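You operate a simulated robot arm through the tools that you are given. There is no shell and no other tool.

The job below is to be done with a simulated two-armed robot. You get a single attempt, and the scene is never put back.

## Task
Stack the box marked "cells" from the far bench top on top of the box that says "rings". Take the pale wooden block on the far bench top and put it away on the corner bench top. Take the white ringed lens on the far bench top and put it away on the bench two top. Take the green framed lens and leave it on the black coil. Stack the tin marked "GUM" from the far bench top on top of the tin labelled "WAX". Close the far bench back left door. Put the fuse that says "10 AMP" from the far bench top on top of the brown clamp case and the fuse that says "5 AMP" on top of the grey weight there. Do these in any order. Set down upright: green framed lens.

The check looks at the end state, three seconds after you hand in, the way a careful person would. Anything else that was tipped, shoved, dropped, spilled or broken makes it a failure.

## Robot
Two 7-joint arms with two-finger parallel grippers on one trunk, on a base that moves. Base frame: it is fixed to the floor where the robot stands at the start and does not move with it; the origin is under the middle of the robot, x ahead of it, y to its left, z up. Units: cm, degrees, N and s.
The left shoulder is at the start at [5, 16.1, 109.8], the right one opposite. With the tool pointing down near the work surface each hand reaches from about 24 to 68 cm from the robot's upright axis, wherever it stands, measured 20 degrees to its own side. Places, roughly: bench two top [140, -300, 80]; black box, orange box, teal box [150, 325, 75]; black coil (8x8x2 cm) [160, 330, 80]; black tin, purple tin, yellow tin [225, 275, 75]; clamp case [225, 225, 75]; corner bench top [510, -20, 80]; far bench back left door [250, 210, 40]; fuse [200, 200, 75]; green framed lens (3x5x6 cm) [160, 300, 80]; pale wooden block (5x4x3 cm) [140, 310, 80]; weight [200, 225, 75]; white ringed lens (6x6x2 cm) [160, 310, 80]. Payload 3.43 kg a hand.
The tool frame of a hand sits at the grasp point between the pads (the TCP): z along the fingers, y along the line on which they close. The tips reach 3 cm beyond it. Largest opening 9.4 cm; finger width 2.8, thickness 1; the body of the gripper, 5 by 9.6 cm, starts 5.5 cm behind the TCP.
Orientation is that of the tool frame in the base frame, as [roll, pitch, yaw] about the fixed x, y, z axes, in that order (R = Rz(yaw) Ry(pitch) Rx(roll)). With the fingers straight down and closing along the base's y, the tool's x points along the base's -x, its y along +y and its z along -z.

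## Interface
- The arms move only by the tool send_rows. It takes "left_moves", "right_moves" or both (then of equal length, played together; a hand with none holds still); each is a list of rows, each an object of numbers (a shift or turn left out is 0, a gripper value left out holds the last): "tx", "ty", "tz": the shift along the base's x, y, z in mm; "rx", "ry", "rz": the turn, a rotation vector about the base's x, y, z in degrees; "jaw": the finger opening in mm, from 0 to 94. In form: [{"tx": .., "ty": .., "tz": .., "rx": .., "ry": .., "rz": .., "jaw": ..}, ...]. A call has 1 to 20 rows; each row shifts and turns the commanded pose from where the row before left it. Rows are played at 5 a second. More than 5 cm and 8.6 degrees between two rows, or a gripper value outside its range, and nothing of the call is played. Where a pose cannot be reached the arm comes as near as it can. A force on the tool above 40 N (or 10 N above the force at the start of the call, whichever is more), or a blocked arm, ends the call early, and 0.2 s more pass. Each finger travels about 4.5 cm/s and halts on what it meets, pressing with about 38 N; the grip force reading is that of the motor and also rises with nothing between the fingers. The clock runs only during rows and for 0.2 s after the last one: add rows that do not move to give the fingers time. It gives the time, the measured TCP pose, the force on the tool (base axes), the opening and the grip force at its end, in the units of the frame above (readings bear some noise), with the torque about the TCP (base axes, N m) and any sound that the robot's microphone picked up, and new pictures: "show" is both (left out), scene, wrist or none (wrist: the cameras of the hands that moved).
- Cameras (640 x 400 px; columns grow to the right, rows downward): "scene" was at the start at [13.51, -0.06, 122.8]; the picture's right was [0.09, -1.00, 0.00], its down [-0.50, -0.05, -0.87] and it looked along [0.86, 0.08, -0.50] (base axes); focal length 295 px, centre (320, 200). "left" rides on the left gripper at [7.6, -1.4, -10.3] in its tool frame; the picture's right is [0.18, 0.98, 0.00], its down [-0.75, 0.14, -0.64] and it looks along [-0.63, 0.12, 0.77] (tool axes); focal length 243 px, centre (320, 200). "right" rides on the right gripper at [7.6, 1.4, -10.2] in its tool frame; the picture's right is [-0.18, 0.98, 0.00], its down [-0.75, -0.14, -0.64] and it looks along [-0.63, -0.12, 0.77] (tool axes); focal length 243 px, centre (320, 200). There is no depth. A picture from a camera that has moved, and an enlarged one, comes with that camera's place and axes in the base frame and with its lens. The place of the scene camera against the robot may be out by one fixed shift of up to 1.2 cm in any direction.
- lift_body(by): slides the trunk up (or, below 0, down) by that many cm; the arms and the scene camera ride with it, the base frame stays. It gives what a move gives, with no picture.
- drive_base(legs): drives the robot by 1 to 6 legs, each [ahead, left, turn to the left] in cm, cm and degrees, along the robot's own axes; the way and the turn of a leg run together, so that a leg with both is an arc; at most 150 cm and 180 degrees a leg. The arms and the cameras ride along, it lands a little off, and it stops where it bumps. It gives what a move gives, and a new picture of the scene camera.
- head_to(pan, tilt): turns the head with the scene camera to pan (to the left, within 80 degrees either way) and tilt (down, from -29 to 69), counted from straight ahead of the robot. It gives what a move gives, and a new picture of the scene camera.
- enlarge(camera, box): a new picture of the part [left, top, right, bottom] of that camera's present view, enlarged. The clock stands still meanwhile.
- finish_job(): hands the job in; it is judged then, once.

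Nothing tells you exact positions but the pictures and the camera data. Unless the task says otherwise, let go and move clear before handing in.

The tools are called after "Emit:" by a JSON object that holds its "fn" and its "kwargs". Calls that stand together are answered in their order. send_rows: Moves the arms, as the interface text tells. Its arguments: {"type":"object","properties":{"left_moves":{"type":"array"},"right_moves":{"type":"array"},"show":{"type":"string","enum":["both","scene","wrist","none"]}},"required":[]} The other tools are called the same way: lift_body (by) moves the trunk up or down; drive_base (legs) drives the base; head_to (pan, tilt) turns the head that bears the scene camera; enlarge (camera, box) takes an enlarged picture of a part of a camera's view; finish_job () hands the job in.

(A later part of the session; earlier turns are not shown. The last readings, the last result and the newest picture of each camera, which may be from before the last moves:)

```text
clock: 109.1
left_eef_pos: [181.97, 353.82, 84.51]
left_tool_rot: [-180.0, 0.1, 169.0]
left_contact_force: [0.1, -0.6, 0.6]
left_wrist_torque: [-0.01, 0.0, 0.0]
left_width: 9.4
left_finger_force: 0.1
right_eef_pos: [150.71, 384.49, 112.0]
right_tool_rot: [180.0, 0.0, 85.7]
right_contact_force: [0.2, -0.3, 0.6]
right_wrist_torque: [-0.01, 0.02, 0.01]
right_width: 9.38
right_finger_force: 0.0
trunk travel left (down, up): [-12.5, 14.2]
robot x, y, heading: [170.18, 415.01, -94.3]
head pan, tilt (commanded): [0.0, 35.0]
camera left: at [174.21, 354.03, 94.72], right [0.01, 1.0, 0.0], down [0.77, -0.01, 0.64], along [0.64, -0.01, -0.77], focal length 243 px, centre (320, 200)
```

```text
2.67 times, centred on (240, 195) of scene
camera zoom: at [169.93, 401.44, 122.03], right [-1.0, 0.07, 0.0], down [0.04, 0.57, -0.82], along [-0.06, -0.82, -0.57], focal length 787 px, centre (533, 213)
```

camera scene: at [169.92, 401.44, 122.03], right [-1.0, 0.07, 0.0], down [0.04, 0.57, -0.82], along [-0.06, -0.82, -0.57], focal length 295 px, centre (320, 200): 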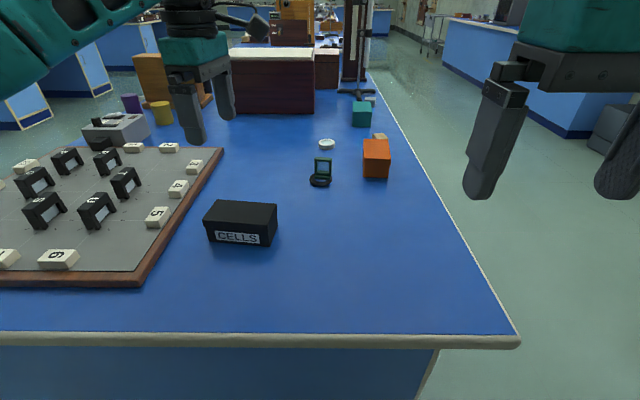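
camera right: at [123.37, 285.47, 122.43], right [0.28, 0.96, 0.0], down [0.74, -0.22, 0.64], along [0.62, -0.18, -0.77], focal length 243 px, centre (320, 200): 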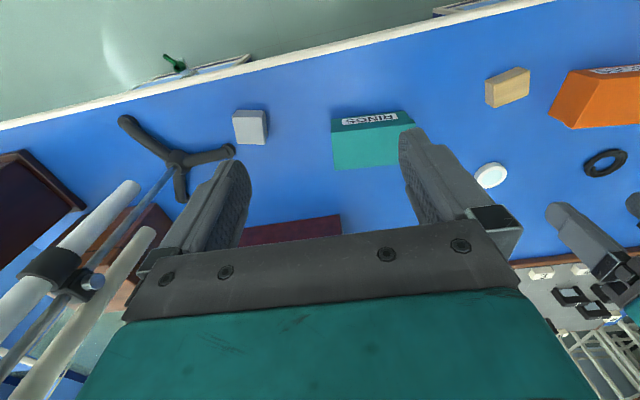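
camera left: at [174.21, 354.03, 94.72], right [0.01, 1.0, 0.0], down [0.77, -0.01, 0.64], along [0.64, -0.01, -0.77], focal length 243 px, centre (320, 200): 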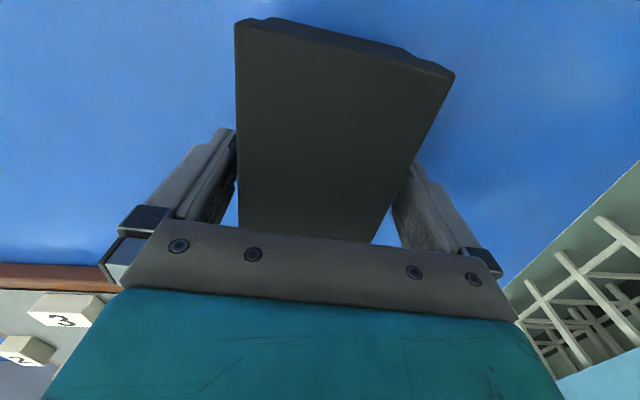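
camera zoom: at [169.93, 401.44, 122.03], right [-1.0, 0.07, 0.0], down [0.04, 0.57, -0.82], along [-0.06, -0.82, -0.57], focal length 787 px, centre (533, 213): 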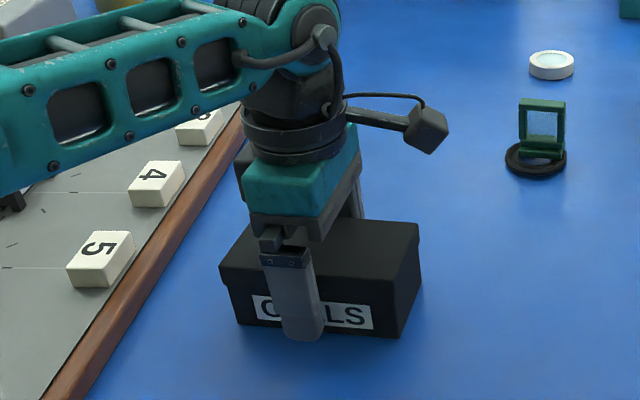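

Fingers straddle the box near its middle. Closing and checking the grip.

Emit:
{"fn": "send_rows", "kwargs": {"left_moves": [{"jaw": 50}, {"jaw": 50}, {"jaw": 50}, {"jaw": 50}], "show": "none"}}

Emit:
{"fn": "send_rows", "kwargs": {"left_moves": [{"tz": 40}, {"tz": 45}, {"tz": 45}, {"tz": 45}, {"tz": 40}, {}], "show": "both"}}

```text
clock: 110.1
left_eef_pos: [181.84, 353.83, 84.55]
left_tool_rot: [-180.0, 0.0, 169.0]
left_contact_force: [0.2, 1.1, 0.2]
left_wrist_torque: [-0.05, -0.02, -0.02]
left_width: 7.38
left_finger_force: 37.7
right_eef_pos: [150.84, 384.53, 112.02]
right_tool_rot: [180.0, 0.1, 85.7]
right_contact_force: [1.1, -0.4, -0.1]
right_wrist_torque: [0.0, 0.01, 0.01]
right_width: 9.41
right_finger_force: 0.1
trunk travel left (down, up): [-12.5, 14.2]
robot x, y, heading: [170.42, 415.21, -94.2]
head pan, tilt (commanded): [0.0, 35.0]
```

```text
clock: 111.5
left_eef_pos: [181.63, 353.92, 106.01]
left_tool_rot: [180.0, 0.0, 169.1]
left_contact_force: [0.5, 0.6, -2.6]
left_wrist_torque: [0.02, -0.01, 0.0]
left_width: 7.37
left_finger_force: 37.9
right_eef_pos: [150.81, 384.46, 112.08]
right_tool_rot: [-180.0, 0.0, 85.7]
right_contact_force: [0.0, 0.5, -0.2]
right_wrist_torque: [0.03, 0.03, 0.01]
right_width: 9.39
right_finger_force: 0.0
trunk travel left (down, up): [-12.5, 14.2]
robot x, y, heading: [170.4, 415.21, -94.1]
head pan, tilt (commanded): [0.0, 35.0]
camera scene: at [169.94, 401.41, 122.02], right [-1.0, 0.07, 0.0], down [0.04, 0.57, -0.82], along [-0.06, -0.82, -0.57], focal length 295 px, centre (320, 200)
camera left: at [174.02, 354.13, 116.08], right [0.01, 1.0, 0.0], down [0.77, -0.01, 0.64], along [0.64, 0.0, -0.77], focal length 243 px, centre (320, 200)
```

scene: 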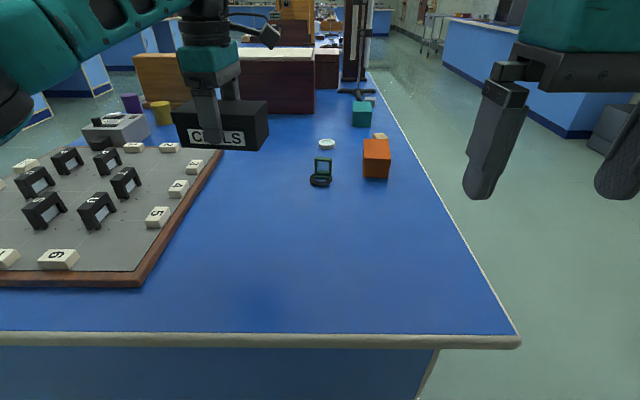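
left: 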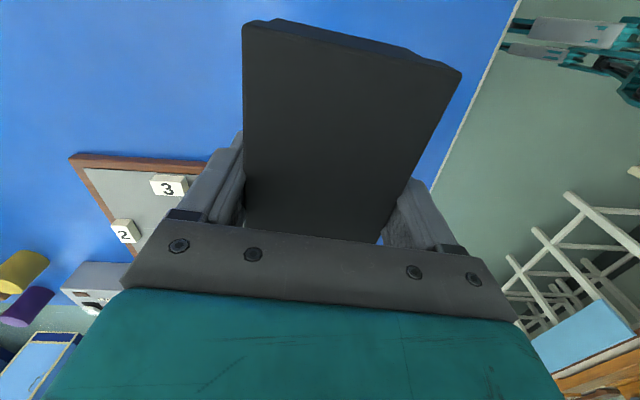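

CELLS box is held level. I'll draw it closer, back away, turn to heading ≈−5.6°, and drive round to the front by the RINGS box.

Emit:
{"fn": "send_rows", "kwargs": {"left_moves": [{"ty": 45}, {"ty": 45}, {"ty": 30}, {}], "show": "none"}}

Emit:
{"fn": "drive_base", "kwargs": {"legs": [[-22, 0, 0], [0, 0, 88.5], [-100, 0, 0]]}}

Emit:
{"fn": "head_to", "kwargs": {"pan": -40, "tilt": 25}}

```text
clock: 112.5
left_eef_pos: [181.81, 366.02, 105.83]
left_tool_rot: [179.9, 0.1, 169.0]
left_contact_force: [-0.3, -0.6, -1.8]
left_wrist_torque: [-0.02, 0.02, -0.01]
left_width: 7.4
left_finger_force: 38.6
right_eef_pos: [150.75, 384.62, 111.95]
right_tool_rot: [-180.0, 0.0, 85.7]
right_contact_force: [-0.8, -0.5, 0.0]
right_wrist_torque: [-0.03, -0.02, 0.02]
right_width: 9.4
right_finger_force: 0.0
trunk travel left (down, up): [-12.5, 14.2]
robot x, y, heading: [170.32, 415.01, -94.3]
head pan, tilt (commanded): [0.0, 35.0]
```

```text
clock: 122.8
left_eef_pos: [119.57, 457.32, 105.94]
left_tool_rot: [-180.0, 0.2, -101.8]
left_contact_force: [-0.6, 0.0, -1.5]
left_wrist_torque: [0.05, -0.02, -0.01]
left_width: 7.39
left_finger_force: 38.0
right_eef_pos: [100.56, 426.48, 112.07]
right_tool_rot: [-180.0, -0.1, 175.0]
right_contact_force: [-0.2, 0.1, -0.2]
right_wrist_torque: [0.01, 0.0, 0.01]
right_width: 9.4
right_finger_force: 0.0
trunk travel left (down, up): [-12.5, 14.2]
robot x, y, heading: [70.35, 446.47, -5.1]
head pan, tilt (commanded): [0.0, 35.0]
camera scene: at [83.53, 444.52, 122.03], right [-0.09, -1.0, 0.0], down [-0.57, 0.05, -0.82], along [0.82, -0.07, -0.57], focal length 295 px, centre (320, 200)
```

scene: 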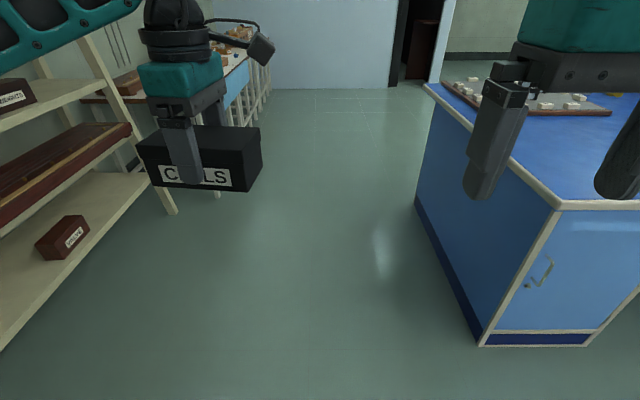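

```text
clock: 123.9
left_eef_pos: [119.48, 457.36, 105.92]
left_tool_rot: [-180.0, 0.1, -101.8]
left_contact_force: [0.5, -0.1, -2.5]
left_wrist_torque: [0.03, -0.02, 0.02]
left_width: 7.39
left_finger_force: 38.3
right_eef_pos: [100.62, 426.59, 112.05]
right_tool_rot: [-179.9, 0.0, 175.0]
right_contact_force: [-0.2, 0.2, 0.4]
right_wrist_torque: [0.03, 0.01, 0.01]
right_width: 9.42
right_finger_force: 0.1
trunk travel left (down, up): [-12.5, 14.2]
robot x, y, heading: [70.12, 446.07, -4.9]
head pan, tilt (commanded): [-40.0, 25.0]
camera scene: at [81.29, 438.78, 123.6], right [-0.71, -0.71, 0.0], down [-0.3, 0.3, -0.91], along [0.64, -0.64, -0.42], focal length 295 px, centre (320, 200)
```

scene: 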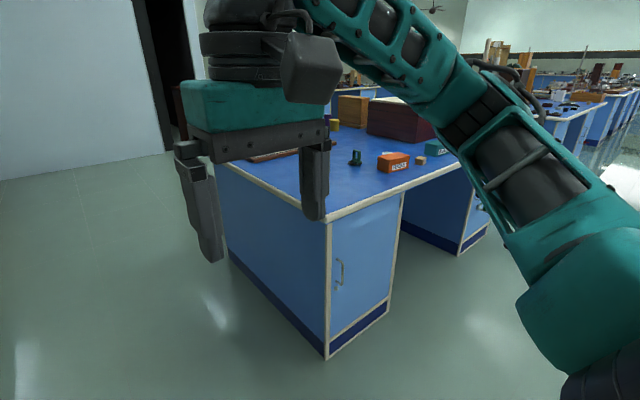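

Path to the right along the bench front is clear. Driving right ~160 cm.

Emit:
{"fn": "drive_base", "kwargs": {"legs": [[0, -82, 0], [0, -78, 0]]}}

Emit:
{"fn": "head_to", "kwargs": {"pan": 0, "tilt": 35}}

```text
clock: 138.1
left_eef_pos: [105.08, 300.73, 105.83]
left_tool_rot: [-180.0, 0.1, -101.7]
left_contact_force: [0.6, -0.4, -1.0]
left_wrist_torque: [0.01, 0.01, 0.03]
left_width: 7.38
left_finger_force: 37.7
right_eef_pos: [86.25, 269.87, 112.16]
right_tool_rot: [180.0, 0.0, 175.1]
right_contact_force: [0.2, 0.7, -0.2]
right_wrist_torque: [0.05, 0.01, 0.05]
right_width: 9.39
right_finger_force: 0.0
trunk travel left (down, up): [-12.5, 14.2]
robot x, y, heading: [55.82, 289.67, -5.1]
head pan, tilt (commanded): [-40.0, 25.0]
camera scene: at [66.9, 282.04, 123.6], right [-0.71, -0.71, 0.0], down [-0.3, 0.3, -0.91], along [0.64, -0.64, -0.42], focal length 295 px, centre (320, 200)
```

scene: 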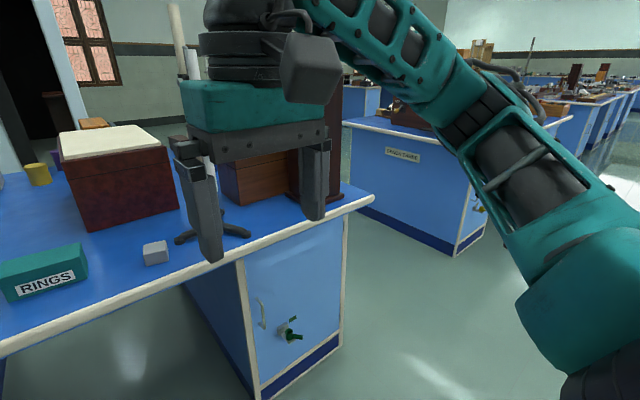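

```text
clock: 139.2
left_eef_pos: [105.25, 300.7, 105.99]
left_tool_rot: [-179.9, 0.2, -101.8]
left_contact_force: [0.4, -0.1, -2.6]
left_wrist_torque: [0.0, 0.0, 0.03]
left_width: 7.41
left_finger_force: 38.1
right_eef_pos: [86.28, 269.81, 111.98]
right_tool_rot: [180.0, -0.1, 175.2]
right_contact_force: [0.0, -0.5, -0.5]
right_wrist_torque: [0.02, -0.01, -0.03]
right_width: 9.39
right_finger_force: 0.1
trunk travel left (down, up): [-12.5, 14.2]
robot x, y, heading: [55.97, 290.28, -5.0]
head pan, tilt (commanded): [0.0, 35.0]
camera scene: at [69.15, 287.79, 122.03], right [-0.09, -1.0, 0.0], down [-0.57, 0.05, -0.82], along [0.82, -0.07, -0.57], focal length 295 px, centre (320, 200)
```

scene: 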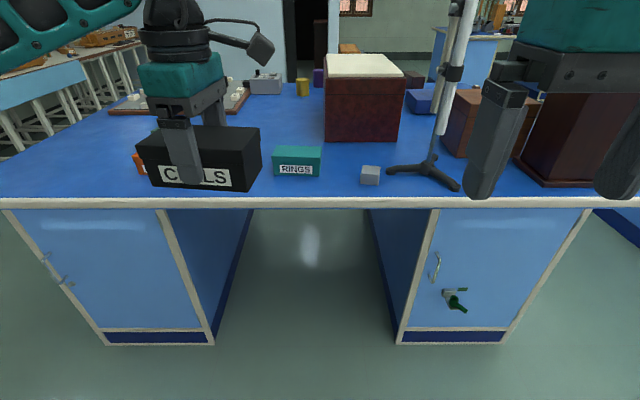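

RINGS box is just ahead-right of the held box. Driving in 36 cm.

Emit:
{"fn": "drive_base", "kwargs": {"legs": [[36, 0, 0]]}}

Emit:
{"fn": "head_to", "kwargs": {"pan": 0, "tilt": 50}}

Emit:
{"fn": "enlarge", "kwargs": {"camera": "left", "box": [0, 0, 640, 400]}}

```text
clock: 141.5
left_eef_pos: [140.76, 297.51, 105.98]
left_tool_rot: [180.0, 0.2, -101.7]
left_contact_force: [0.1, -0.1, -2.4]
left_wrist_torque: [0.03, 0.03, -0.02]
left_width: 7.39
left_finger_force: 38.4
right_eef_pos: [121.94, 266.84, 112.19]
right_tool_rot: [180.0, 0.0, 175.1]
right_contact_force: [0.5, 0.2, -0.4]
right_wrist_torque: [-0.02, 0.01, -0.01]
right_width: 9.37
right_finger_force: 0.1
trunk travel left (down, up): [-12.5, 14.2]
robot x, y, heading: [91.32, 287.08, -4.9]
head pan, tilt (commanded): [0.0, 35.0]
camera scene: at [104.8, 284.75, 122.02], right [-0.09, -1.0, 0.0], down [-0.57, 0.05, -0.82], along [0.82, -0.07, -0.57], focal length 295 px, centre (320, 200)
```

scene: 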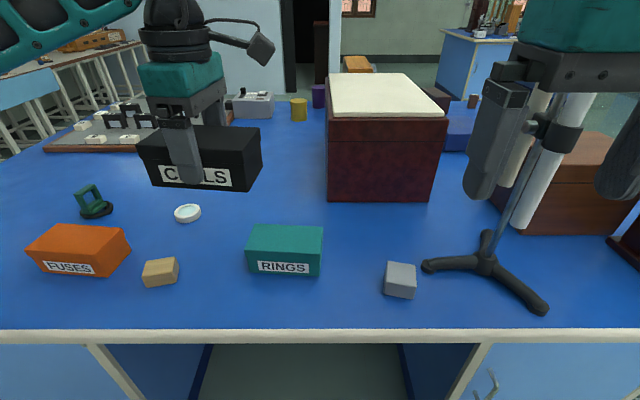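

```text
clock: 142.3
left_eef_pos: [140.71, 297.63, 105.94]
left_tool_rot: [179.9, 0.1, -101.6]
left_contact_force: [0.7, 0.6, -1.0]
left_wrist_torque: [0.02, 0.02, 0.0]
left_width: 7.39
left_finger_force: 38.1
right_eef_pos: [121.89, 266.85, 112.08]
right_tool_rot: [179.9, 0.0, 175.1]
right_contact_force: [0.5, 0.5, 0.5]
right_wrist_torque: [0.0, -0.01, 0.0]
right_width: 9.4
right_finger_force: 0.0
trunk travel left (down, up): [-12.5, 14.2]
robot x, y, heading: [91.39, 286.47, -5.2]
head pan, tilt (commanded): [0.0, 50.0]
camera scene: at [103.66, 284.85, 119.86], right [-0.09, -1.0, 0.0], down [-0.76, 0.07, -0.64], along [0.64, -0.05, -0.77], focal length 295 px, centre (320, 200)
```

scene: 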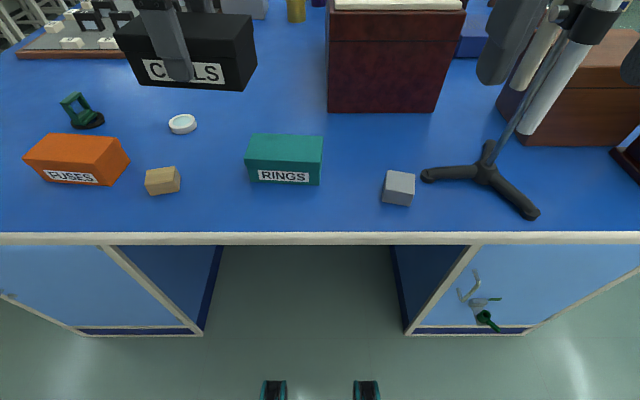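

```text
1.00 times, centred on (320, 200) of left (not enlarged: the box is as wide or as high as the picture)
camera zoom: at [140.62, 289.95, 116.13], right [-1.0, 0.02, 0.0], down [0.01, 0.77, 0.64], along [0.01, 0.64, -0.77], focal length 243 px, centre (320, 200)
```

zoom: 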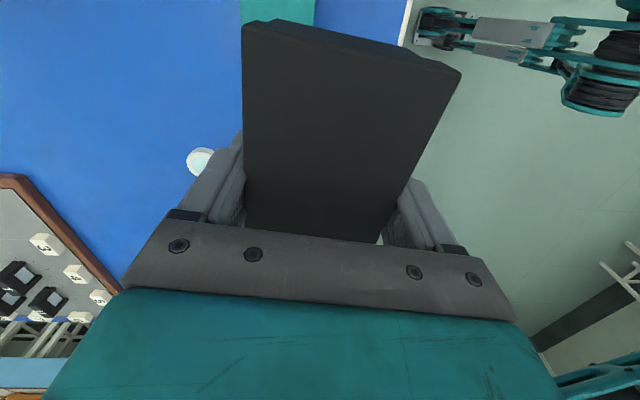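

I'll verify the RINGS box's pose with the right wrist camera, since the left one is blocked by the held box.

Emit:
{"fn": "enlarge", "kwargs": {"camera": "right", "box": [0, 0, 640, 400]}}

Emit:
{"fn": "enlarge", "kwargs": {"camera": "scene", "box": [200, 90, 360, 190]}}

```text
1.00 times, centred on (320, 200) of right (not enlarged: the box is as wide or as high as the picture)
camera zoom: at [114.41, 268.83, 122.43], right [0.27, 0.96, 0.0], down [0.74, -0.21, 0.64], along [0.62, -0.17, -0.77], focal length 243 px, centre (320, 200)
```

zoom: 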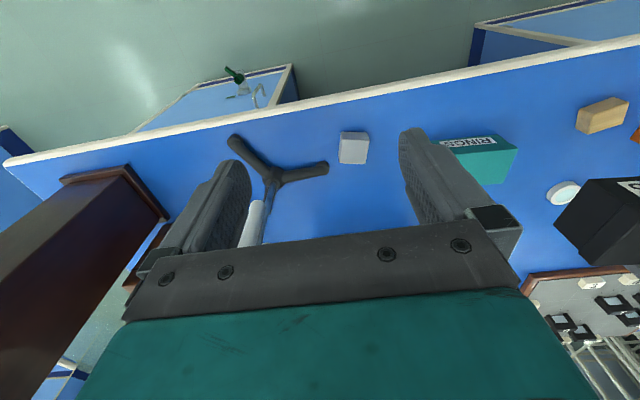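

```text
4.00 times, centred on (280, 140) of scene
camera zoom: at [103.66, 284.85, 119.86], right [-0.09, -1.0, 0.0], down [-0.76, 0.07, -0.64], along [0.64, -0.05, -0.77], focal length 1181 px, centre (480, 440)
```

zoom: 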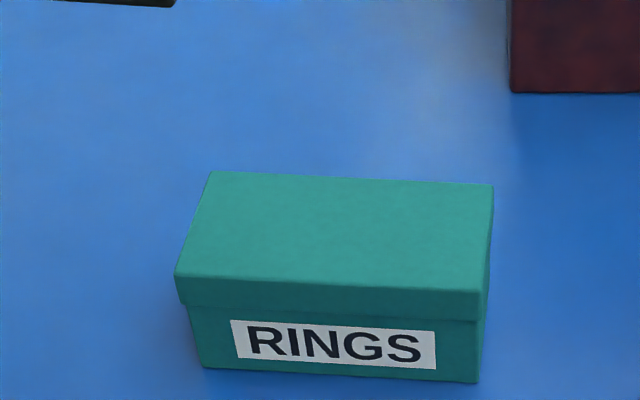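

Shifting the right hand 10 cm left to get RINGS between its fingers in view.

Emit:
{"fn": "send_rows", "kwargs": {"right_moves": [{"ty": 45}, {"ty": 45}, {"ty": 20}, {}, {}], "show": "wrist"}}

Emit:
{"fn": "enlarge", "kwargs": {"camera": "right", "box": [240, 60, 480, 210]}}

```text
clock: 143.5
left_eef_pos: [140.76, 297.71, 105.8]
left_tool_rot: [-179.9, 0.0, -101.7]
left_contact_force: [0.3, 1.0, -2.0]
left_wrist_torque: [0.02, 0.0, -0.01]
left_width: 7.37
left_finger_force: 37.7
right_eef_pos: [121.82, 277.71, 111.94]
right_tool_rot: [-180.0, 0.0, 175.1]
right_contact_force: [1.0, -0.9, 0.2]
right_wrist_torque: [0.01, -0.01, -0.02]
right_width: 9.42
right_finger_force: 0.1
trunk travel left (down, up): [-12.5, 14.2]
robot x, y, heading: [91.62, 286.54, -5.2]
head pan, tilt (commanded): [0.0, 50.0]
camera right: at [114.39, 279.86, 122.37], right [0.27, 0.96, 0.0], down [0.74, -0.21, 0.64], along [0.62, -0.17, -0.77], focal length 243 px, centre (320, 200)
```

right: 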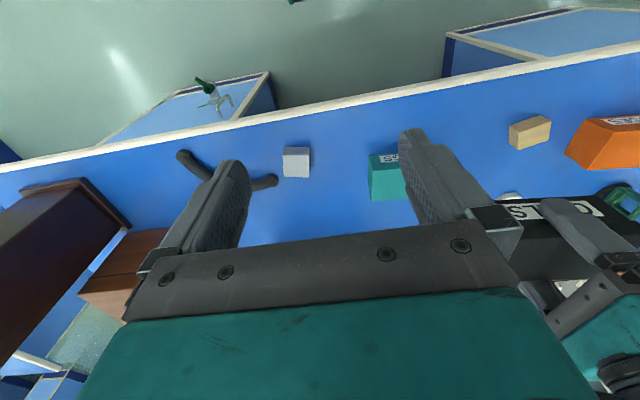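

```text
2.67 times, centred on (360, 135) of right
camera zoom: at [114.39, 279.86, 122.37], right [0.27, 0.96, 0.0], down [0.74, -0.21, 0.64], along [0.62, -0.17, -0.77], focal length 647 px, centre (213, 373)
```

zoom: 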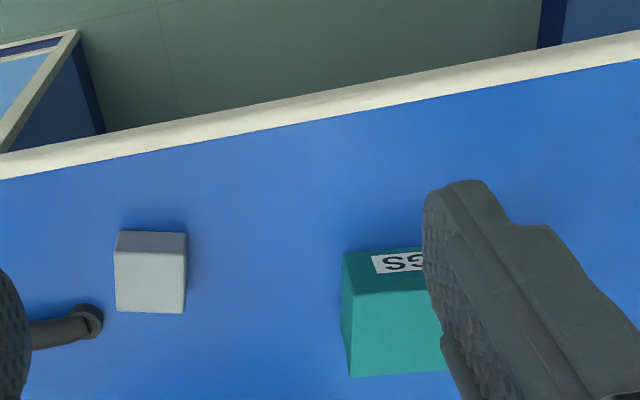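

Still hidden by the finger; shifting the right hand a further 9 cm left (it stays ~14 cm behind the held box).

Emit:
{"fn": "send_rows", "kwargs": {"right_moves": [{"ty": 45}, {"ty": 45}, {}, {}], "show": "wrist"}}

Emit:
{"fn": "enlarge", "kwargs": {"camera": "right", "box": [220, 80, 460, 230]}}

```text
clock: 144.5
left_eef_pos: [140.77, 297.73, 105.96]
left_tool_rot: [180.0, 0.1, -101.6]
left_contact_force: [0.1, 0.1, -1.2]
left_wrist_torque: [0.01, -0.01, -0.01]
left_width: 7.38
left_finger_force: 38.3
right_eef_pos: [121.82, 286.82, 112.14]
right_tool_rot: [180.0, 0.0, 175.0]
right_contact_force: [-0.4, -0.3, 0.0]
right_wrist_torque: [0.02, -0.01, 0.03]
right_width: 9.41
right_finger_force: 0.1
trunk travel left (down, up): [-12.5, 14.2]
robot x, y, heading: [91.42, 286.68, -4.9]
head pan, tilt (commanded): [0.0, 50.0]
camera right: at [114.4, 288.86, 122.4], right [0.27, 0.96, 0.0], down [0.74, -0.21, 0.64], along [0.62, -0.17, -0.77], focal length 243 px, centre (320, 200)
```

right: 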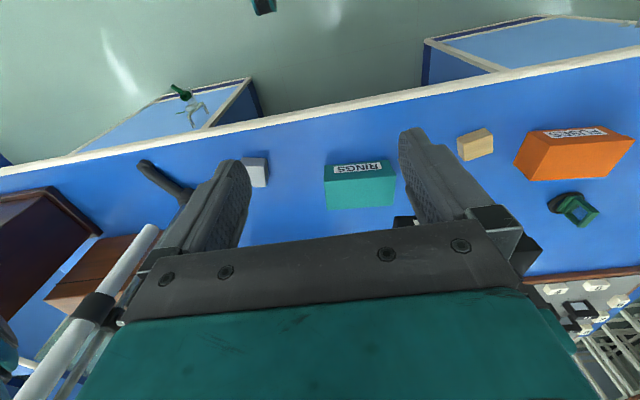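

```text
2.67 times, centred on (340, 155) of right
camera zoom: at [114.4, 288.86, 122.4], right [0.27, 0.96, 0.0], down [0.74, -0.21, 0.64], along [0.62, -0.17, -0.77], focal length 647 px, centre (267, 320)
```

zoom: 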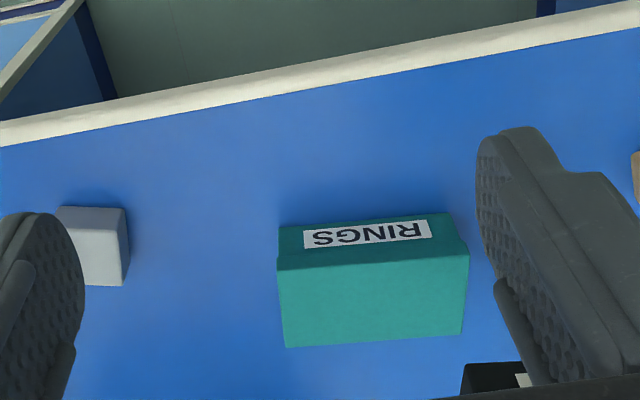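

RINGS top centre by right wrist ≈[144.8, 288.3] (scene suggests ≈289.3), long axis −9.5° from y. I'll bring the CELLS box above it, rotate +2°, and compare edges visually before lowering.

Emit:
{"fn": "send_rows", "kwargs": {"left_moves": [{"tx": 13, "ty": -30, "rz": 1.1}, {"tx": 13, "ty": -30, "rz": 1.1}, {"tx": 13, "ty": -30}, {"tz": -40}, {"tz": -40}, {}, {}], "show": "scene"}}

Emit:
{"fn": "enlarge", "kwargs": {"camera": "right", "box": [220, 80, 460, 230]}}

Emit:
{"fn": "enlarge", "kwargs": {"camera": "scene", "box": [200, 80, 360, 180]}}

```text
clock: 146.1
left_eef_pos: [144.62, 288.64, 97.85]
left_tool_rot: [180.0, 0.1, -99.4]
left_contact_force: [0.5, -0.6, -1.5]
left_wrist_torque: [0.01, 0.01, 0.02]
left_width: 7.37
left_finger_force: 38.7
right_eef_pos: [121.87, 286.72, 112.03]
right_tool_rot: [180.0, 0.0, 175.1]
right_contact_force: [0.2, -0.1, 0.9]
right_wrist_torque: [0.0, -0.01, 0.01]
right_width: 9.41
right_finger_force: 0.1
trunk travel left (down, up): [-12.5, 14.2]
robot x, y, heading: [91.62, 286.55, -4.7]
head pan, tilt (commanded): [0.0, 50.0]
camera scene: at [103.66, 284.85, 119.85], right [-0.09, -1.0, 0.0], down [-0.76, 0.07, -0.64], along [0.64, -0.05, -0.77], focal length 295 px, centre (320, 200)
```

scene: 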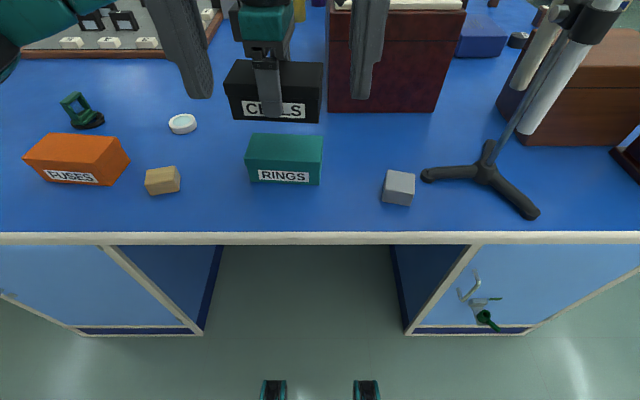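

```text
2.67 times, centred on (340, 155) of right
camera zoom: at [114.4, 288.83, 122.4], right [0.27, 0.96, 0.0], down [0.74, -0.21, 0.64], along [0.62, -0.17, -0.77], focal length 647 px, centre (267, 320)
```

zoom: 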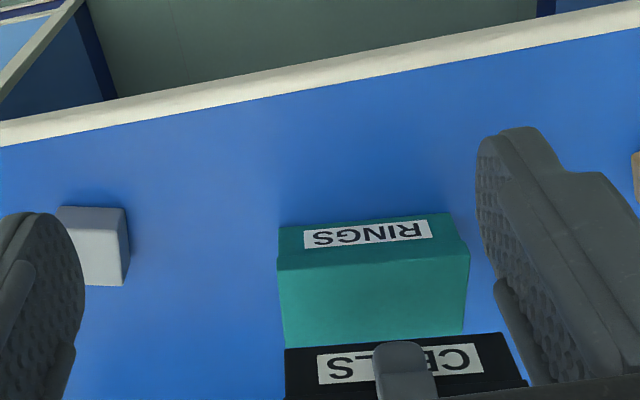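

```text
4.00 times, centred on (280, 130) of scene
camera zoom: at [103.66, 284.85, 119.85], right [-0.09, -1.0, 0.0], down [-0.76, 0.07, -0.64], along [0.64, -0.05, -0.77], focal length 1181 px, centre (480, 480)
```

zoom: 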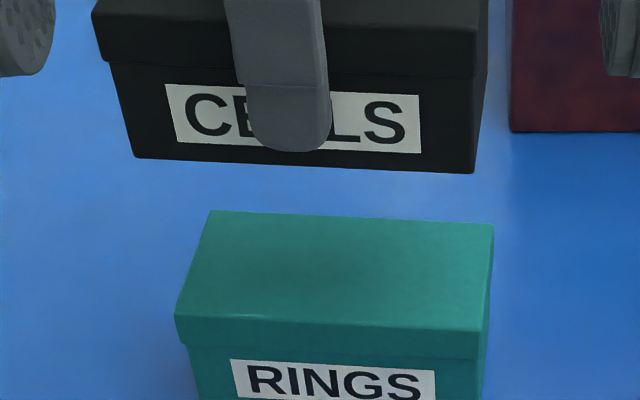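

The scene comparison puts CELLS within 2 mm of centred over RINGS. Lowering to just above contact.

Emit:
{"fn": "send_rows", "kwargs": {"left_moves": [{"ty": -2, "tx": -1, "tz": -35}, {"tz": -28}, {}, {}], "show": "none"}}

Emit:
{"fn": "enlarge", "kwargs": {"camera": "right", "box": [220, 80, 460, 230]}}

Emit:
{"fn": "enlarge", "kwargs": {"camera": "scene", "box": [200, 80, 360, 180]}}

```text
clock: 147.1
left_eef_pos: [144.3, 288.44, 91.65]
left_tool_rot: [180.0, 0.1, -99.5]
left_contact_force: [-0.5, -0.1, -2.5]
left_wrist_torque: [0.02, 0.03, 0.0]
left_width: 7.4
left_finger_force: 38.9
right_eef_pos: [121.84, 286.81, 112.08]
right_tool_rot: [-179.9, 0.0, 175.1]
right_contact_force: [-0.3, -0.4, 0.3]
right_wrist_torque: [0.0, 0.0, -0.01]
right_width: 9.4
right_finger_force: 0.1
trunk travel left (down, up): [-12.5, 14.2]
robot x, y, heading: [91.5, 286.54, -4.9]
head pan, tilt (commanded): [0.0, 50.0]
```

```text
2.67 times, centred on (340, 155) of right
camera zoom: at [114.4, 288.83, 122.4], right [0.27, 0.96, 0.0], down [0.74, -0.21, 0.64], along [0.62, -0.17, -0.77], focal length 647 px, centre (267, 320)
```

zoom: 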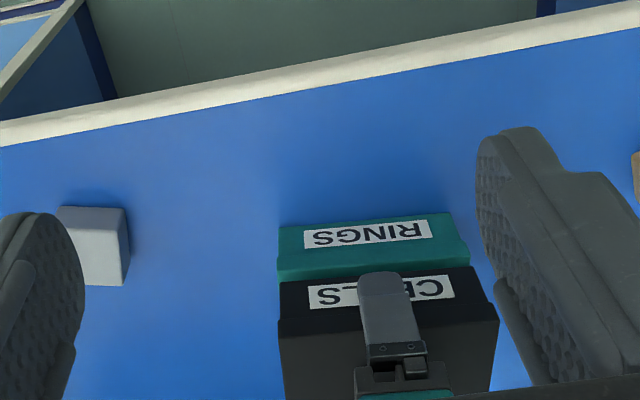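

```text
4.00 times, centred on (280, 130) of scene
camera zoom: at [103.66, 284.85, 119.85], right [-0.09, -1.0, 0.0], down [-0.76, 0.07, -0.64], along [0.64, -0.05, -0.77], focal length 1181 px, centre (480, 480)
```

zoom: 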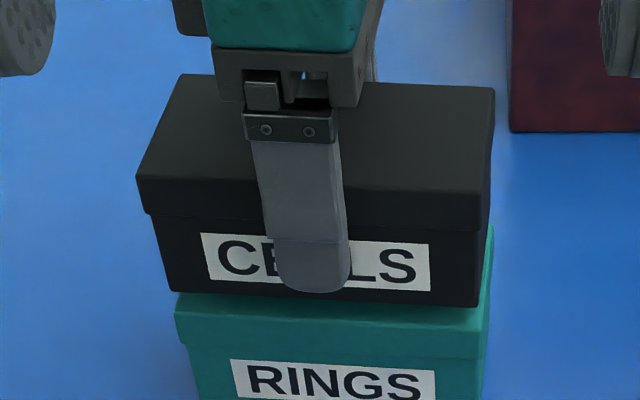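

Well aligned over RINGS. Lowering in 2–3 mm steps to contact.

Emit:
{"fn": "send_rows", "kwargs": {"left_moves": [{"tz": -5}, {}, {"tz": -4}, {}, {"tz": -2}, {}, {"tz": -2}, {}, {}], "show": "none"}}

Emit:
{"fn": "enlarge", "kwargs": {"camera": "scene", "box": [200, 80, 360, 180]}}

```text
clock: 149.1
left_eef_pos: [144.52, 288.36, 90.44]
left_tool_rot: [-179.8, 0.0, -99.4]
left_contact_force: [0.1, 2.0, 16.9]
left_wrist_torque: [0.4, 0.48, -0.05]
left_width: 7.38
left_finger_force: 37.9
right_eef_pos: [121.72, 286.69, 112.01]
right_tool_rot: [-180.0, 0.0, 175.1]
right_contact_force: [0.0, -0.4, -0.3]
right_wrist_torque: [-0.02, -0.02, -0.02]
right_width: 9.4
right_finger_force: 0.0
trunk travel left (down, up): [-12.5, 14.2]
robot x, y, heading: [91.29, 286.94, -5.2]
head pan, tilt (commanded): [0.0, 50.0]
```

```text
4.00 times, centred on (280, 130) of scene
camera zoom: at [103.53, 284.86, 119.89], right [-0.09, -1.0, 0.0], down [-0.76, 0.07, -0.64], along [0.64, -0.05, -0.77], focal length 1181 px, centre (480, 480)
```

zoom: 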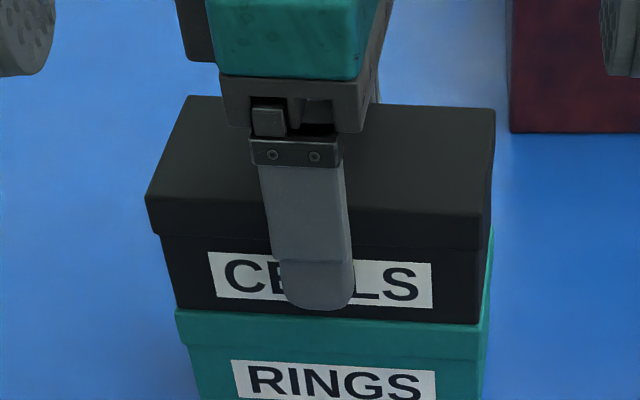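

Box rests flush on RINGS (contact 17 N). Opening and rising.

Emit:
{"fn": "send_rows", "kwargs": {"left_moves": [{"tz": 1}, {"jaw": 80}, {"jaw": 94}, {"jaw": 94}, {}, {"tz": 25}, {"tz": 45}, {"tz": 45}, {"tz": 40}, {}], "show": "scene"}}

Emit:
{"fn": "enlarge", "kwargs": {"camera": "scene", "box": [200, 80, 360, 180]}}

```text
clock: 151.3
left_eef_pos: [144.43, 288.46, 105.91]
left_tool_rot: [179.9, 0.2, -99.5]
left_contact_force: [-0.1, -0.3, 1.2]
left_wrist_torque: [0.04, -0.01, 0.01]
left_width: 9.42
left_finger_force: 0.0
right_eef_pos: [121.85, 286.86, 112.11]
right_tool_rot: [-179.9, 0.0, 175.1]
right_contact_force: [0.3, 0.1, -0.2]
right_wrist_torque: [-0.01, 0.03, 0.01]
right_width: 9.4
right_finger_force: 0.0
trunk travel left (down, up): [-12.5, 14.2]
robot x, y, heading: [91.75, 286.57, -5.0]
head pan, tilt (commanded): [0.0, 50.0]
camera scene: at [103.65, 284.85, 119.85], right [-0.09, -1.0, 0.0], down [-0.76, 0.07, -0.64], along [0.64, -0.05, -0.77], focal length 295 px, centre (320, 200)
```

scene: 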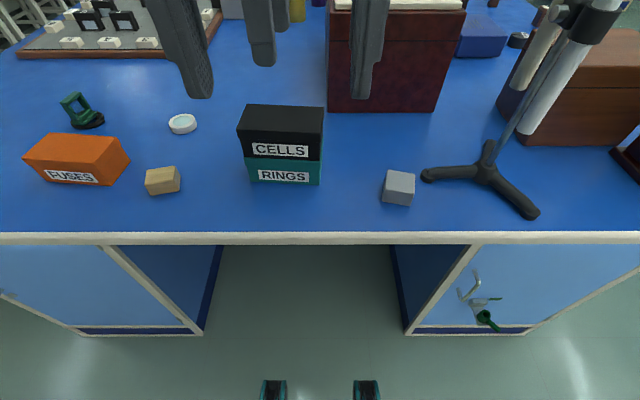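

```text
4.00 times, centred on (280, 130) of scene
camera zoom: at [103.65, 284.85, 119.85], right [-0.09, -1.0, 0.0], down [-0.76, 0.07, -0.64], along [0.64, -0.05, -0.77], focal length 1181 px, centre (480, 480)
```

zoom: 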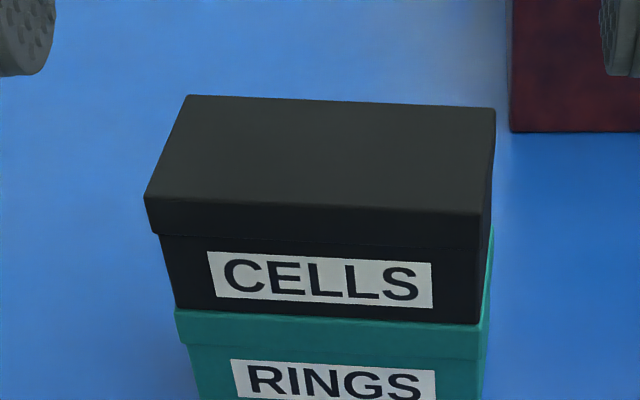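

CELLS sits squarely on RINGS. Next I'll fetch the white lens (left hand) and pale block (right hand) for delivery; first turn the left wrist back and shift the base left.

Emit:
{"fn": "send_rows", "kwargs": {"left_moves": [{"tz": 40, "rz": -8.5}, {"ty": 30, "rz": -8.5}, {"ty": 30, "rz": -8.5}, {"ty": 30, "rz": -8.5}, {"ty": 30, "rz": -8.5}, {"ty": 20, "rz": -8.5}, {"rz": -8.5}, {"rz": -8.5}, {"rz": -8.5}, {"rz": -8.5}, {}], "right_moves": [{"ty": -30}, {"ty": -30}, {"ty": -30}, {}, {}, {}, {}, {}, {}, {}, {}], "show": "none"}}

Emit:
{"fn": "drive_base", "kwargs": {"legs": [[6, 24, 0]]}}

Emit:
{"fn": "head_to", "kwargs": {"pan": 0, "tilt": 45}}

```text
clock: 153.7
left_eef_pos: [144.49, 302.31, 109.95]
left_tool_rot: [180.0, 0.2, 175.4]
left_contact_force: [-0.9, 0.0, -0.3]
left_wrist_torque: [-0.01, 0.03, -0.01]
left_width: 9.4
left_finger_force: 0.1
right_eef_pos: [121.89, 277.81, 112.35]
right_tool_rot: [-180.0, 0.0, 175.1]
right_contact_force: [-0.4, -0.3, -0.2]
right_wrist_torque: [-0.01, -0.05, 0.0]
right_width: 9.43
right_finger_force: 0.0
trunk travel left (down, up): [-12.5, 14.2]
robot x, y, heading: [91.47, 286.89, -5.2]
head pan, tilt (commanded): [0.0, 50.0]
```

```text
clock: 156.4
left_eef_pos: [152.63, 325.66, 109.93]
left_tool_rot: [180.0, 0.0, 175.4]
left_contact_force: [-0.1, 0.7, 0.5]
left_wrist_torque: [-0.02, -0.02, -0.01]
left_width: 9.38
left_finger_force: 0.1
right_eef_pos: [130.06, 301.16, 112.24]
right_tool_rot: [-180.0, 0.0, 175.1]
right_contact_force: [-0.2, 0.2, -0.1]
right_wrist_torque: [0.02, 0.0, 0.03]
right_width: 9.4
right_finger_force: 0.0
trunk travel left (down, up): [-12.5, 14.2]
robot x, y, heading: [99.88, 310.05, -4.9]
head pan, tilt (commanded): [0.0, 50.0]
camera scene: at [111.79, 308.15, 119.85], right [-0.09, -1.0, 0.0], down [-0.76, 0.07, -0.64], along [0.64, -0.06, -0.77], focal length 295 px, centre (320, 200)
```

scene: 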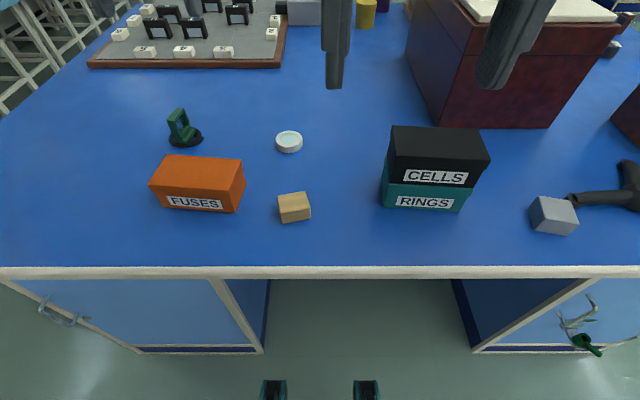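

```text
clock: 157.0
left_eef_pos: [152.64, 325.69, 109.92]
left_tool_rot: [180.0, 0.1, 175.5]
left_contact_force: [-0.1, 0.2, -0.7]
left_wrist_torque: [0.02, -0.02, 0.03]
left_width: 9.41
left_finger_force: 0.1
right_eef_pos: [130.05, 301.08, 112.4]
right_tool_rot: [180.0, 0.1, 175.1]
right_contact_force: [0.0, -0.2, -0.2]
right_wrist_torque: [-0.03, 0.0, 0.01]
right_width: 9.4
right_finger_force: 0.1
trunk travel left (down, up): [-12.5, 14.2]
robot x, y, heading: [99.8, 310.52, -4.9]
head pan, tilt (commanded): [0.0, 45.0]
camera scene: at [112.21, 308.1, 120.54], right [-0.09, -1.0, 0.0], down [-0.7, 0.06, -0.71], along [0.7, -0.06, -0.71], focal length 295 px, centre (320, 200)
```

scene: 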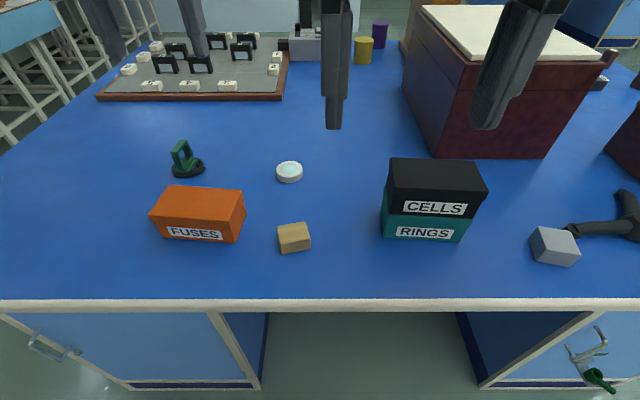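

White lens at ≈[160, 311.4]. Moving the left hand over it for a wrist-camera check, with the right hand held back.

Emit:
{"fn": "send_rows", "kwargs": {"left_moves": [{"tx": 20, "ty": -40}, {"tx": 20, "ty": -40}, {"tx": 20, "ty": -40}, {"ty": -23, "tz": -40}, {"tz": -45}, {"tz": -30}, {}, {}], "show": "wrist"}}

Emit:
{"fn": "enlarge", "kwargs": {"camera": "left", "box": [220, 40, 420, 165]}}

```text
clock: 158.8
left_eef_pos: [158.53, 311.43, 98.5]
left_tool_rot: [-180.0, 0.1, 175.5]
left_contact_force: [-0.3, 0.2, -0.9]
left_wrist_torque: [-0.03, 0.01, 0.0]
left_width: 9.4
left_finger_force: 0.1
right_eef_pos: [130.09, 301.25, 112.29]
right_tool_rot: [179.9, 0.1, 175.1]
right_contact_force: [-0.2, 0.4, 0.4]
right_wrist_torque: [0.01, -0.02, 0.01]
right_width: 9.42
right_finger_force: 0.0
trunk travel left (down, up): [-12.5, 14.2]
robot x, y, heading: [99.32, 310.14, -4.9]
head pan, tilt (commanded): [0.0, 45.0]
camera left: at [150.83, 310.6, 108.7], right [-0.11, 0.99, 0.0], down [0.76, 0.08, 0.64], along [0.64, 0.07, -0.77], focal length 243 px, centre (320, 200)
```

left: 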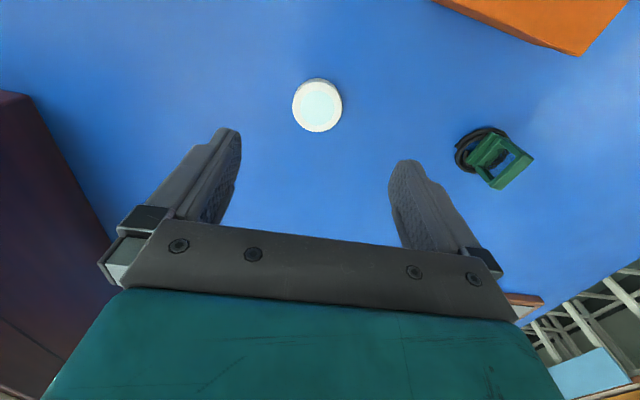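

```text
3.20 times, centred on (320, 102) of left
camera zoom: at [150.83, 310.6, 108.7], right [-0.11, 0.99, 0.0], down [0.76, 0.08, 0.64], along [0.64, 0.07, -0.77], focal length 776 px, centre (320, 512)
```

zoom: 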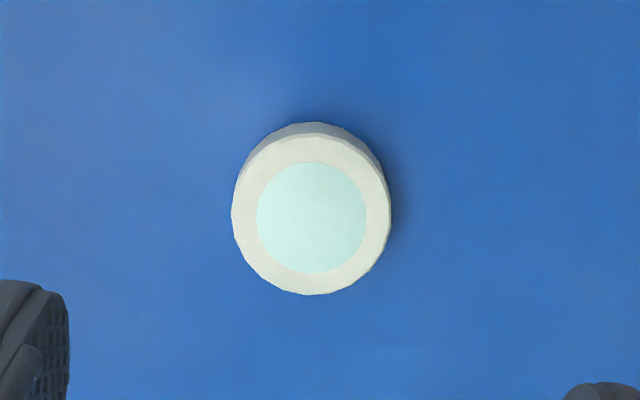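

Lens centre ≈[160.3, 311.4], ~5.7 cm across. Descending over it.

Emit:
{"fn": "send_rows", "kwargs": {"left_moves": [{"tx": 18, "tz": -30}, {"tz": -45}, {"tz": -45}, {"tz": -25}, {}, {}], "show": "wrist"}}

Emit:
{"fn": "enlarge", "kwargs": {"camera": "scene", "box": [210, 110, 370, 210]}}

```text
clock: 160.2
left_eef_pos: [160.57, 311.22, 83.85]
left_tool_rot: [179.9, 0.1, 175.6]
left_contact_force: [-0.9, 0.6, 0.2]
left_wrist_torque: [-0.01, -0.01, -0.03]
left_width: 9.42
left_finger_force: 0.0
right_eef_pos: [130.13, 301.18, 112.32]
right_tool_rot: [180.0, 0.0, 175.1]
right_contact_force: [0.1, 0.6, 0.4]
right_wrist_torque: [0.0, 0.01, 0.01]
right_width: 9.39
right_finger_force: 0.1
trunk travel left (down, up): [-12.5, 14.2]
robot x, y, heading: [99.37, 309.9, -4.8]
head pan, tilt (commanded): [0.0, 45.0]
camera left: at [152.89, 310.49, 94.03], right [-0.11, 0.99, 0.0], down [0.76, 0.08, 0.64], along [0.64, 0.07, -0.77], focal length 243 px, centre (320, 200)
```

left: 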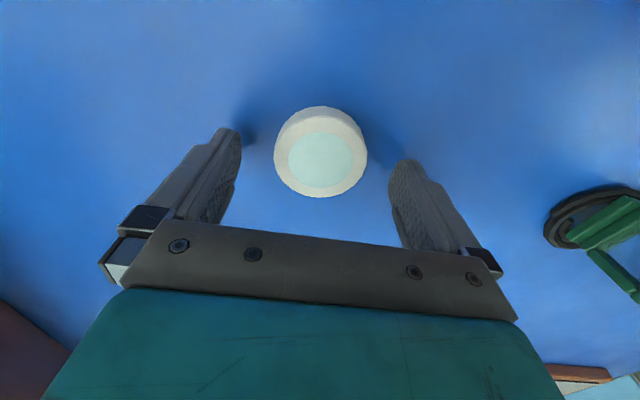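

```text
4.00 times, centred on (290, 160) of scene
camera zoom: at [112.21, 308.1, 120.55], right [-0.09, -1.0, 0.0], down [-0.7, 0.06, -0.71], along [0.7, -0.06, -0.71], focal length 1181 px, centre (440, 360)
```

zoom: 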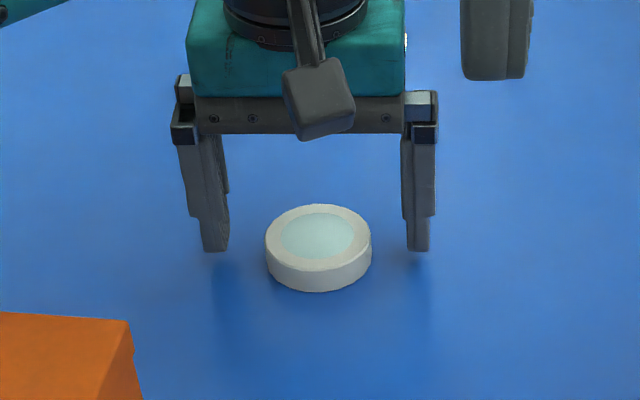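

Centred between the fingers. Lowering 6 mm more and closing.

Emit:
{"fn": "send_rows", "kwargs": {"left_moves": [{"tx": -2, "tz": -6}, {}, {"jaw": 70}, {"jaw": 40}, {"jaw": 40}, {"jaw": 40}, {}], "show": "wrist"}}

Emit:
{"fn": "enlarge", "kwargs": {"camera": "scene", "box": [210, 110, 370, 210]}}

```text
clock: 161.8
left_eef_pos: [160.43, 311.3, 83.17]
left_tool_rot: [180.0, 0.0, 175.5]
left_contact_force: [-0.2, 0.1, -0.7]
left_wrist_torque: [0.01, -0.01, -0.01]
left_width: 5.41
left_finger_force: 38.4
right_eef_pos: [129.96, 301.0, 112.17]
right_tool_rot: [180.0, -0.1, 175.2]
right_contact_force: [0.3, -0.7, 0.1]
right_wrist_torque: [0.02, 0.01, 0.01]
right_width: 9.39
right_finger_force: 0.0
trunk travel left (down, up): [-12.5, 14.2]
robot x, y, heading: [99.19, 310.26, -4.8]
head pan, tilt (commanded): [0.0, 45.0]
camera left: at [152.65, 310.56, 93.45], right [-0.11, 0.99, 0.0], down [0.76, 0.08, 0.64], along [0.64, 0.07, -0.77], focal length 243 px, centre (320, 200)
```

left: 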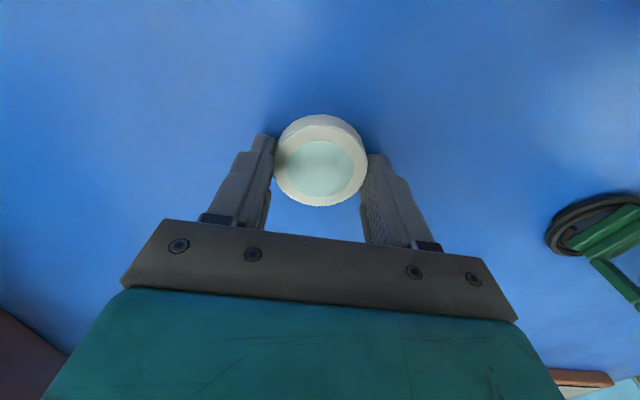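

```text
4.00 times, centred on (290, 160) of scene
camera zoom: at [112.22, 308.1, 120.54], right [-0.09, -1.0, 0.0], down [-0.7, 0.06, -0.71], along [0.7, -0.06, -0.71], focal length 1181 px, centre (440, 360)
```

zoom: 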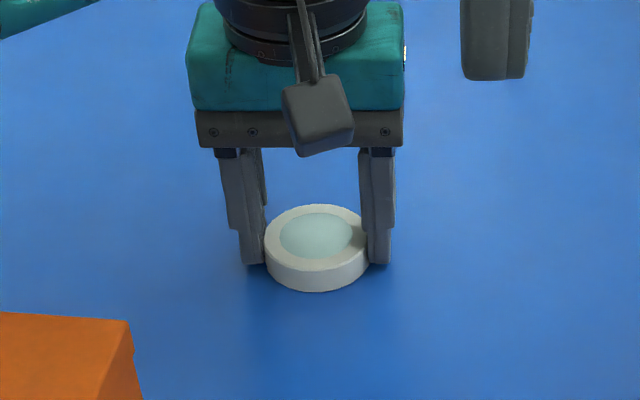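

Lens gripped at 5.41 cm. Lifting it and parking the left hand up-left, then bringing the right hand over the pale block.

Emit:
{"fn": "send_rows", "kwargs": {"left_moves": [{"tz": 40}, {"tz": 45}, {"tz": 45}, {"tz": 45}, {"tz": 45}, {"ty": 40, "tx": -25}, {"ty": 40, "tx": -25}, {"ty": 40, "tx": -25}, {"ty": 40, "tx": -25}, {}], "show": "wrist"}}

Emit:
{"fn": "send_rows", "kwargs": {"right_moves": [{"tx": 20, "ty": 35}, {"tx": 20, "ty": 35}, {"tx": 20, "ty": 20, "tz": -20}, {"tx": 30, "tz": -35}, {"tz": -45}, {}, {}], "show": "wrist"}}

Emit:
{"fn": "enlarge", "kwargs": {"camera": "right", "box": [220, 40, 420, 165]}}

```text
clock: 164.0
left_eef_pos: [150.33, 327.24, 105.15]
left_tool_rot: [180.0, 0.1, 175.5]
left_contact_force: [-0.2, 0.7, 0.0]
left_wrist_torque: [0.02, -0.02, 0.0]
left_width: 5.4
left_finger_force: 38.7
right_eef_pos: [130.0, 301.09, 112.31]
right_tool_rot: [-179.9, 0.0, 175.1]
right_contact_force: [0.4, 0.5, 0.8]
right_wrist_torque: [-0.02, 0.02, 0.05]
right_width: 9.41
right_finger_force: 0.0
trunk travel left (down, up): [-12.5, 14.2]
robot x, y, heading: [99.44, 310.31, -4.8]
head pan, tilt (commanded): [0.0, 45.0]
camera left: at [142.59, 326.49, 115.36], right [-0.11, 0.99, 0.0], down [0.76, 0.08, 0.64], along [0.64, 0.07, -0.77], focal length 243 px, centre (320, 200)
```

left: 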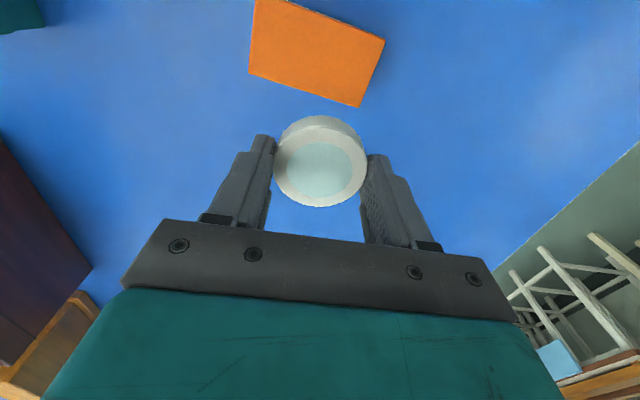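

```text
clock: 165.6
left_eef_pos: [150.3, 327.27, 105.15]
left_tool_rot: [180.0, 0.1, 175.5]
left_contact_force: [0.1, 0.0, -0.2]
left_wrist_torque: [0.02, 0.01, 0.0]
left_width: 5.43
left_finger_force: 38.0
right_eef_pos: [139.03, 310.12, 102.35]
right_tool_rot: [-179.9, 0.1, 175.1]
right_contact_force: [0.1, -0.3, -0.2]
right_wrist_torque: [-0.01, -0.01, 0.05]
right_width: 9.39
right_finger_force: 0.1
trunk travel left (down, up): [-12.5, 14.2]
robot x, y, heading: [99.67, 310.2, -4.8]
head pan, tilt (commanded): [0.0, 45.0]
camera right: at [131.59, 312.08, 112.66], right [0.27, 0.96, 0.0], down [0.74, -0.21, 0.64], along [0.62, -0.17, -0.77], focal length 243 px, centre (320, 200)
```

right: 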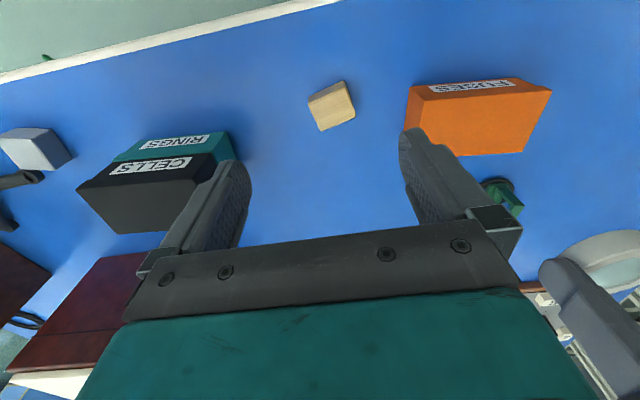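

```text
3.20 times, centred on (320, 102) of right
camera zoom: at [131.59, 312.08, 112.66], right [0.27, 0.96, 0.0], down [0.74, -0.21, 0.64], along [0.62, -0.17, -0.77], focal length 776 px, centre (320, 512)
```

zoom: 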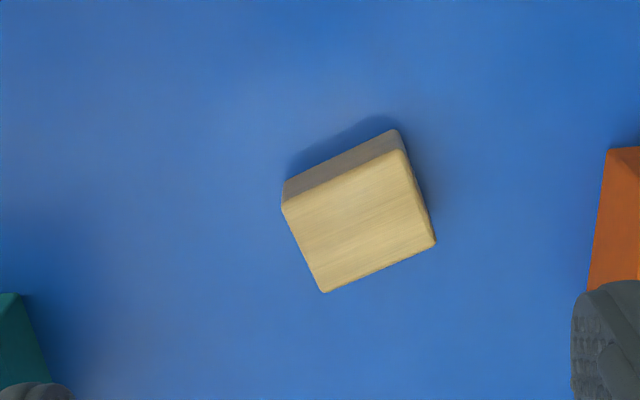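

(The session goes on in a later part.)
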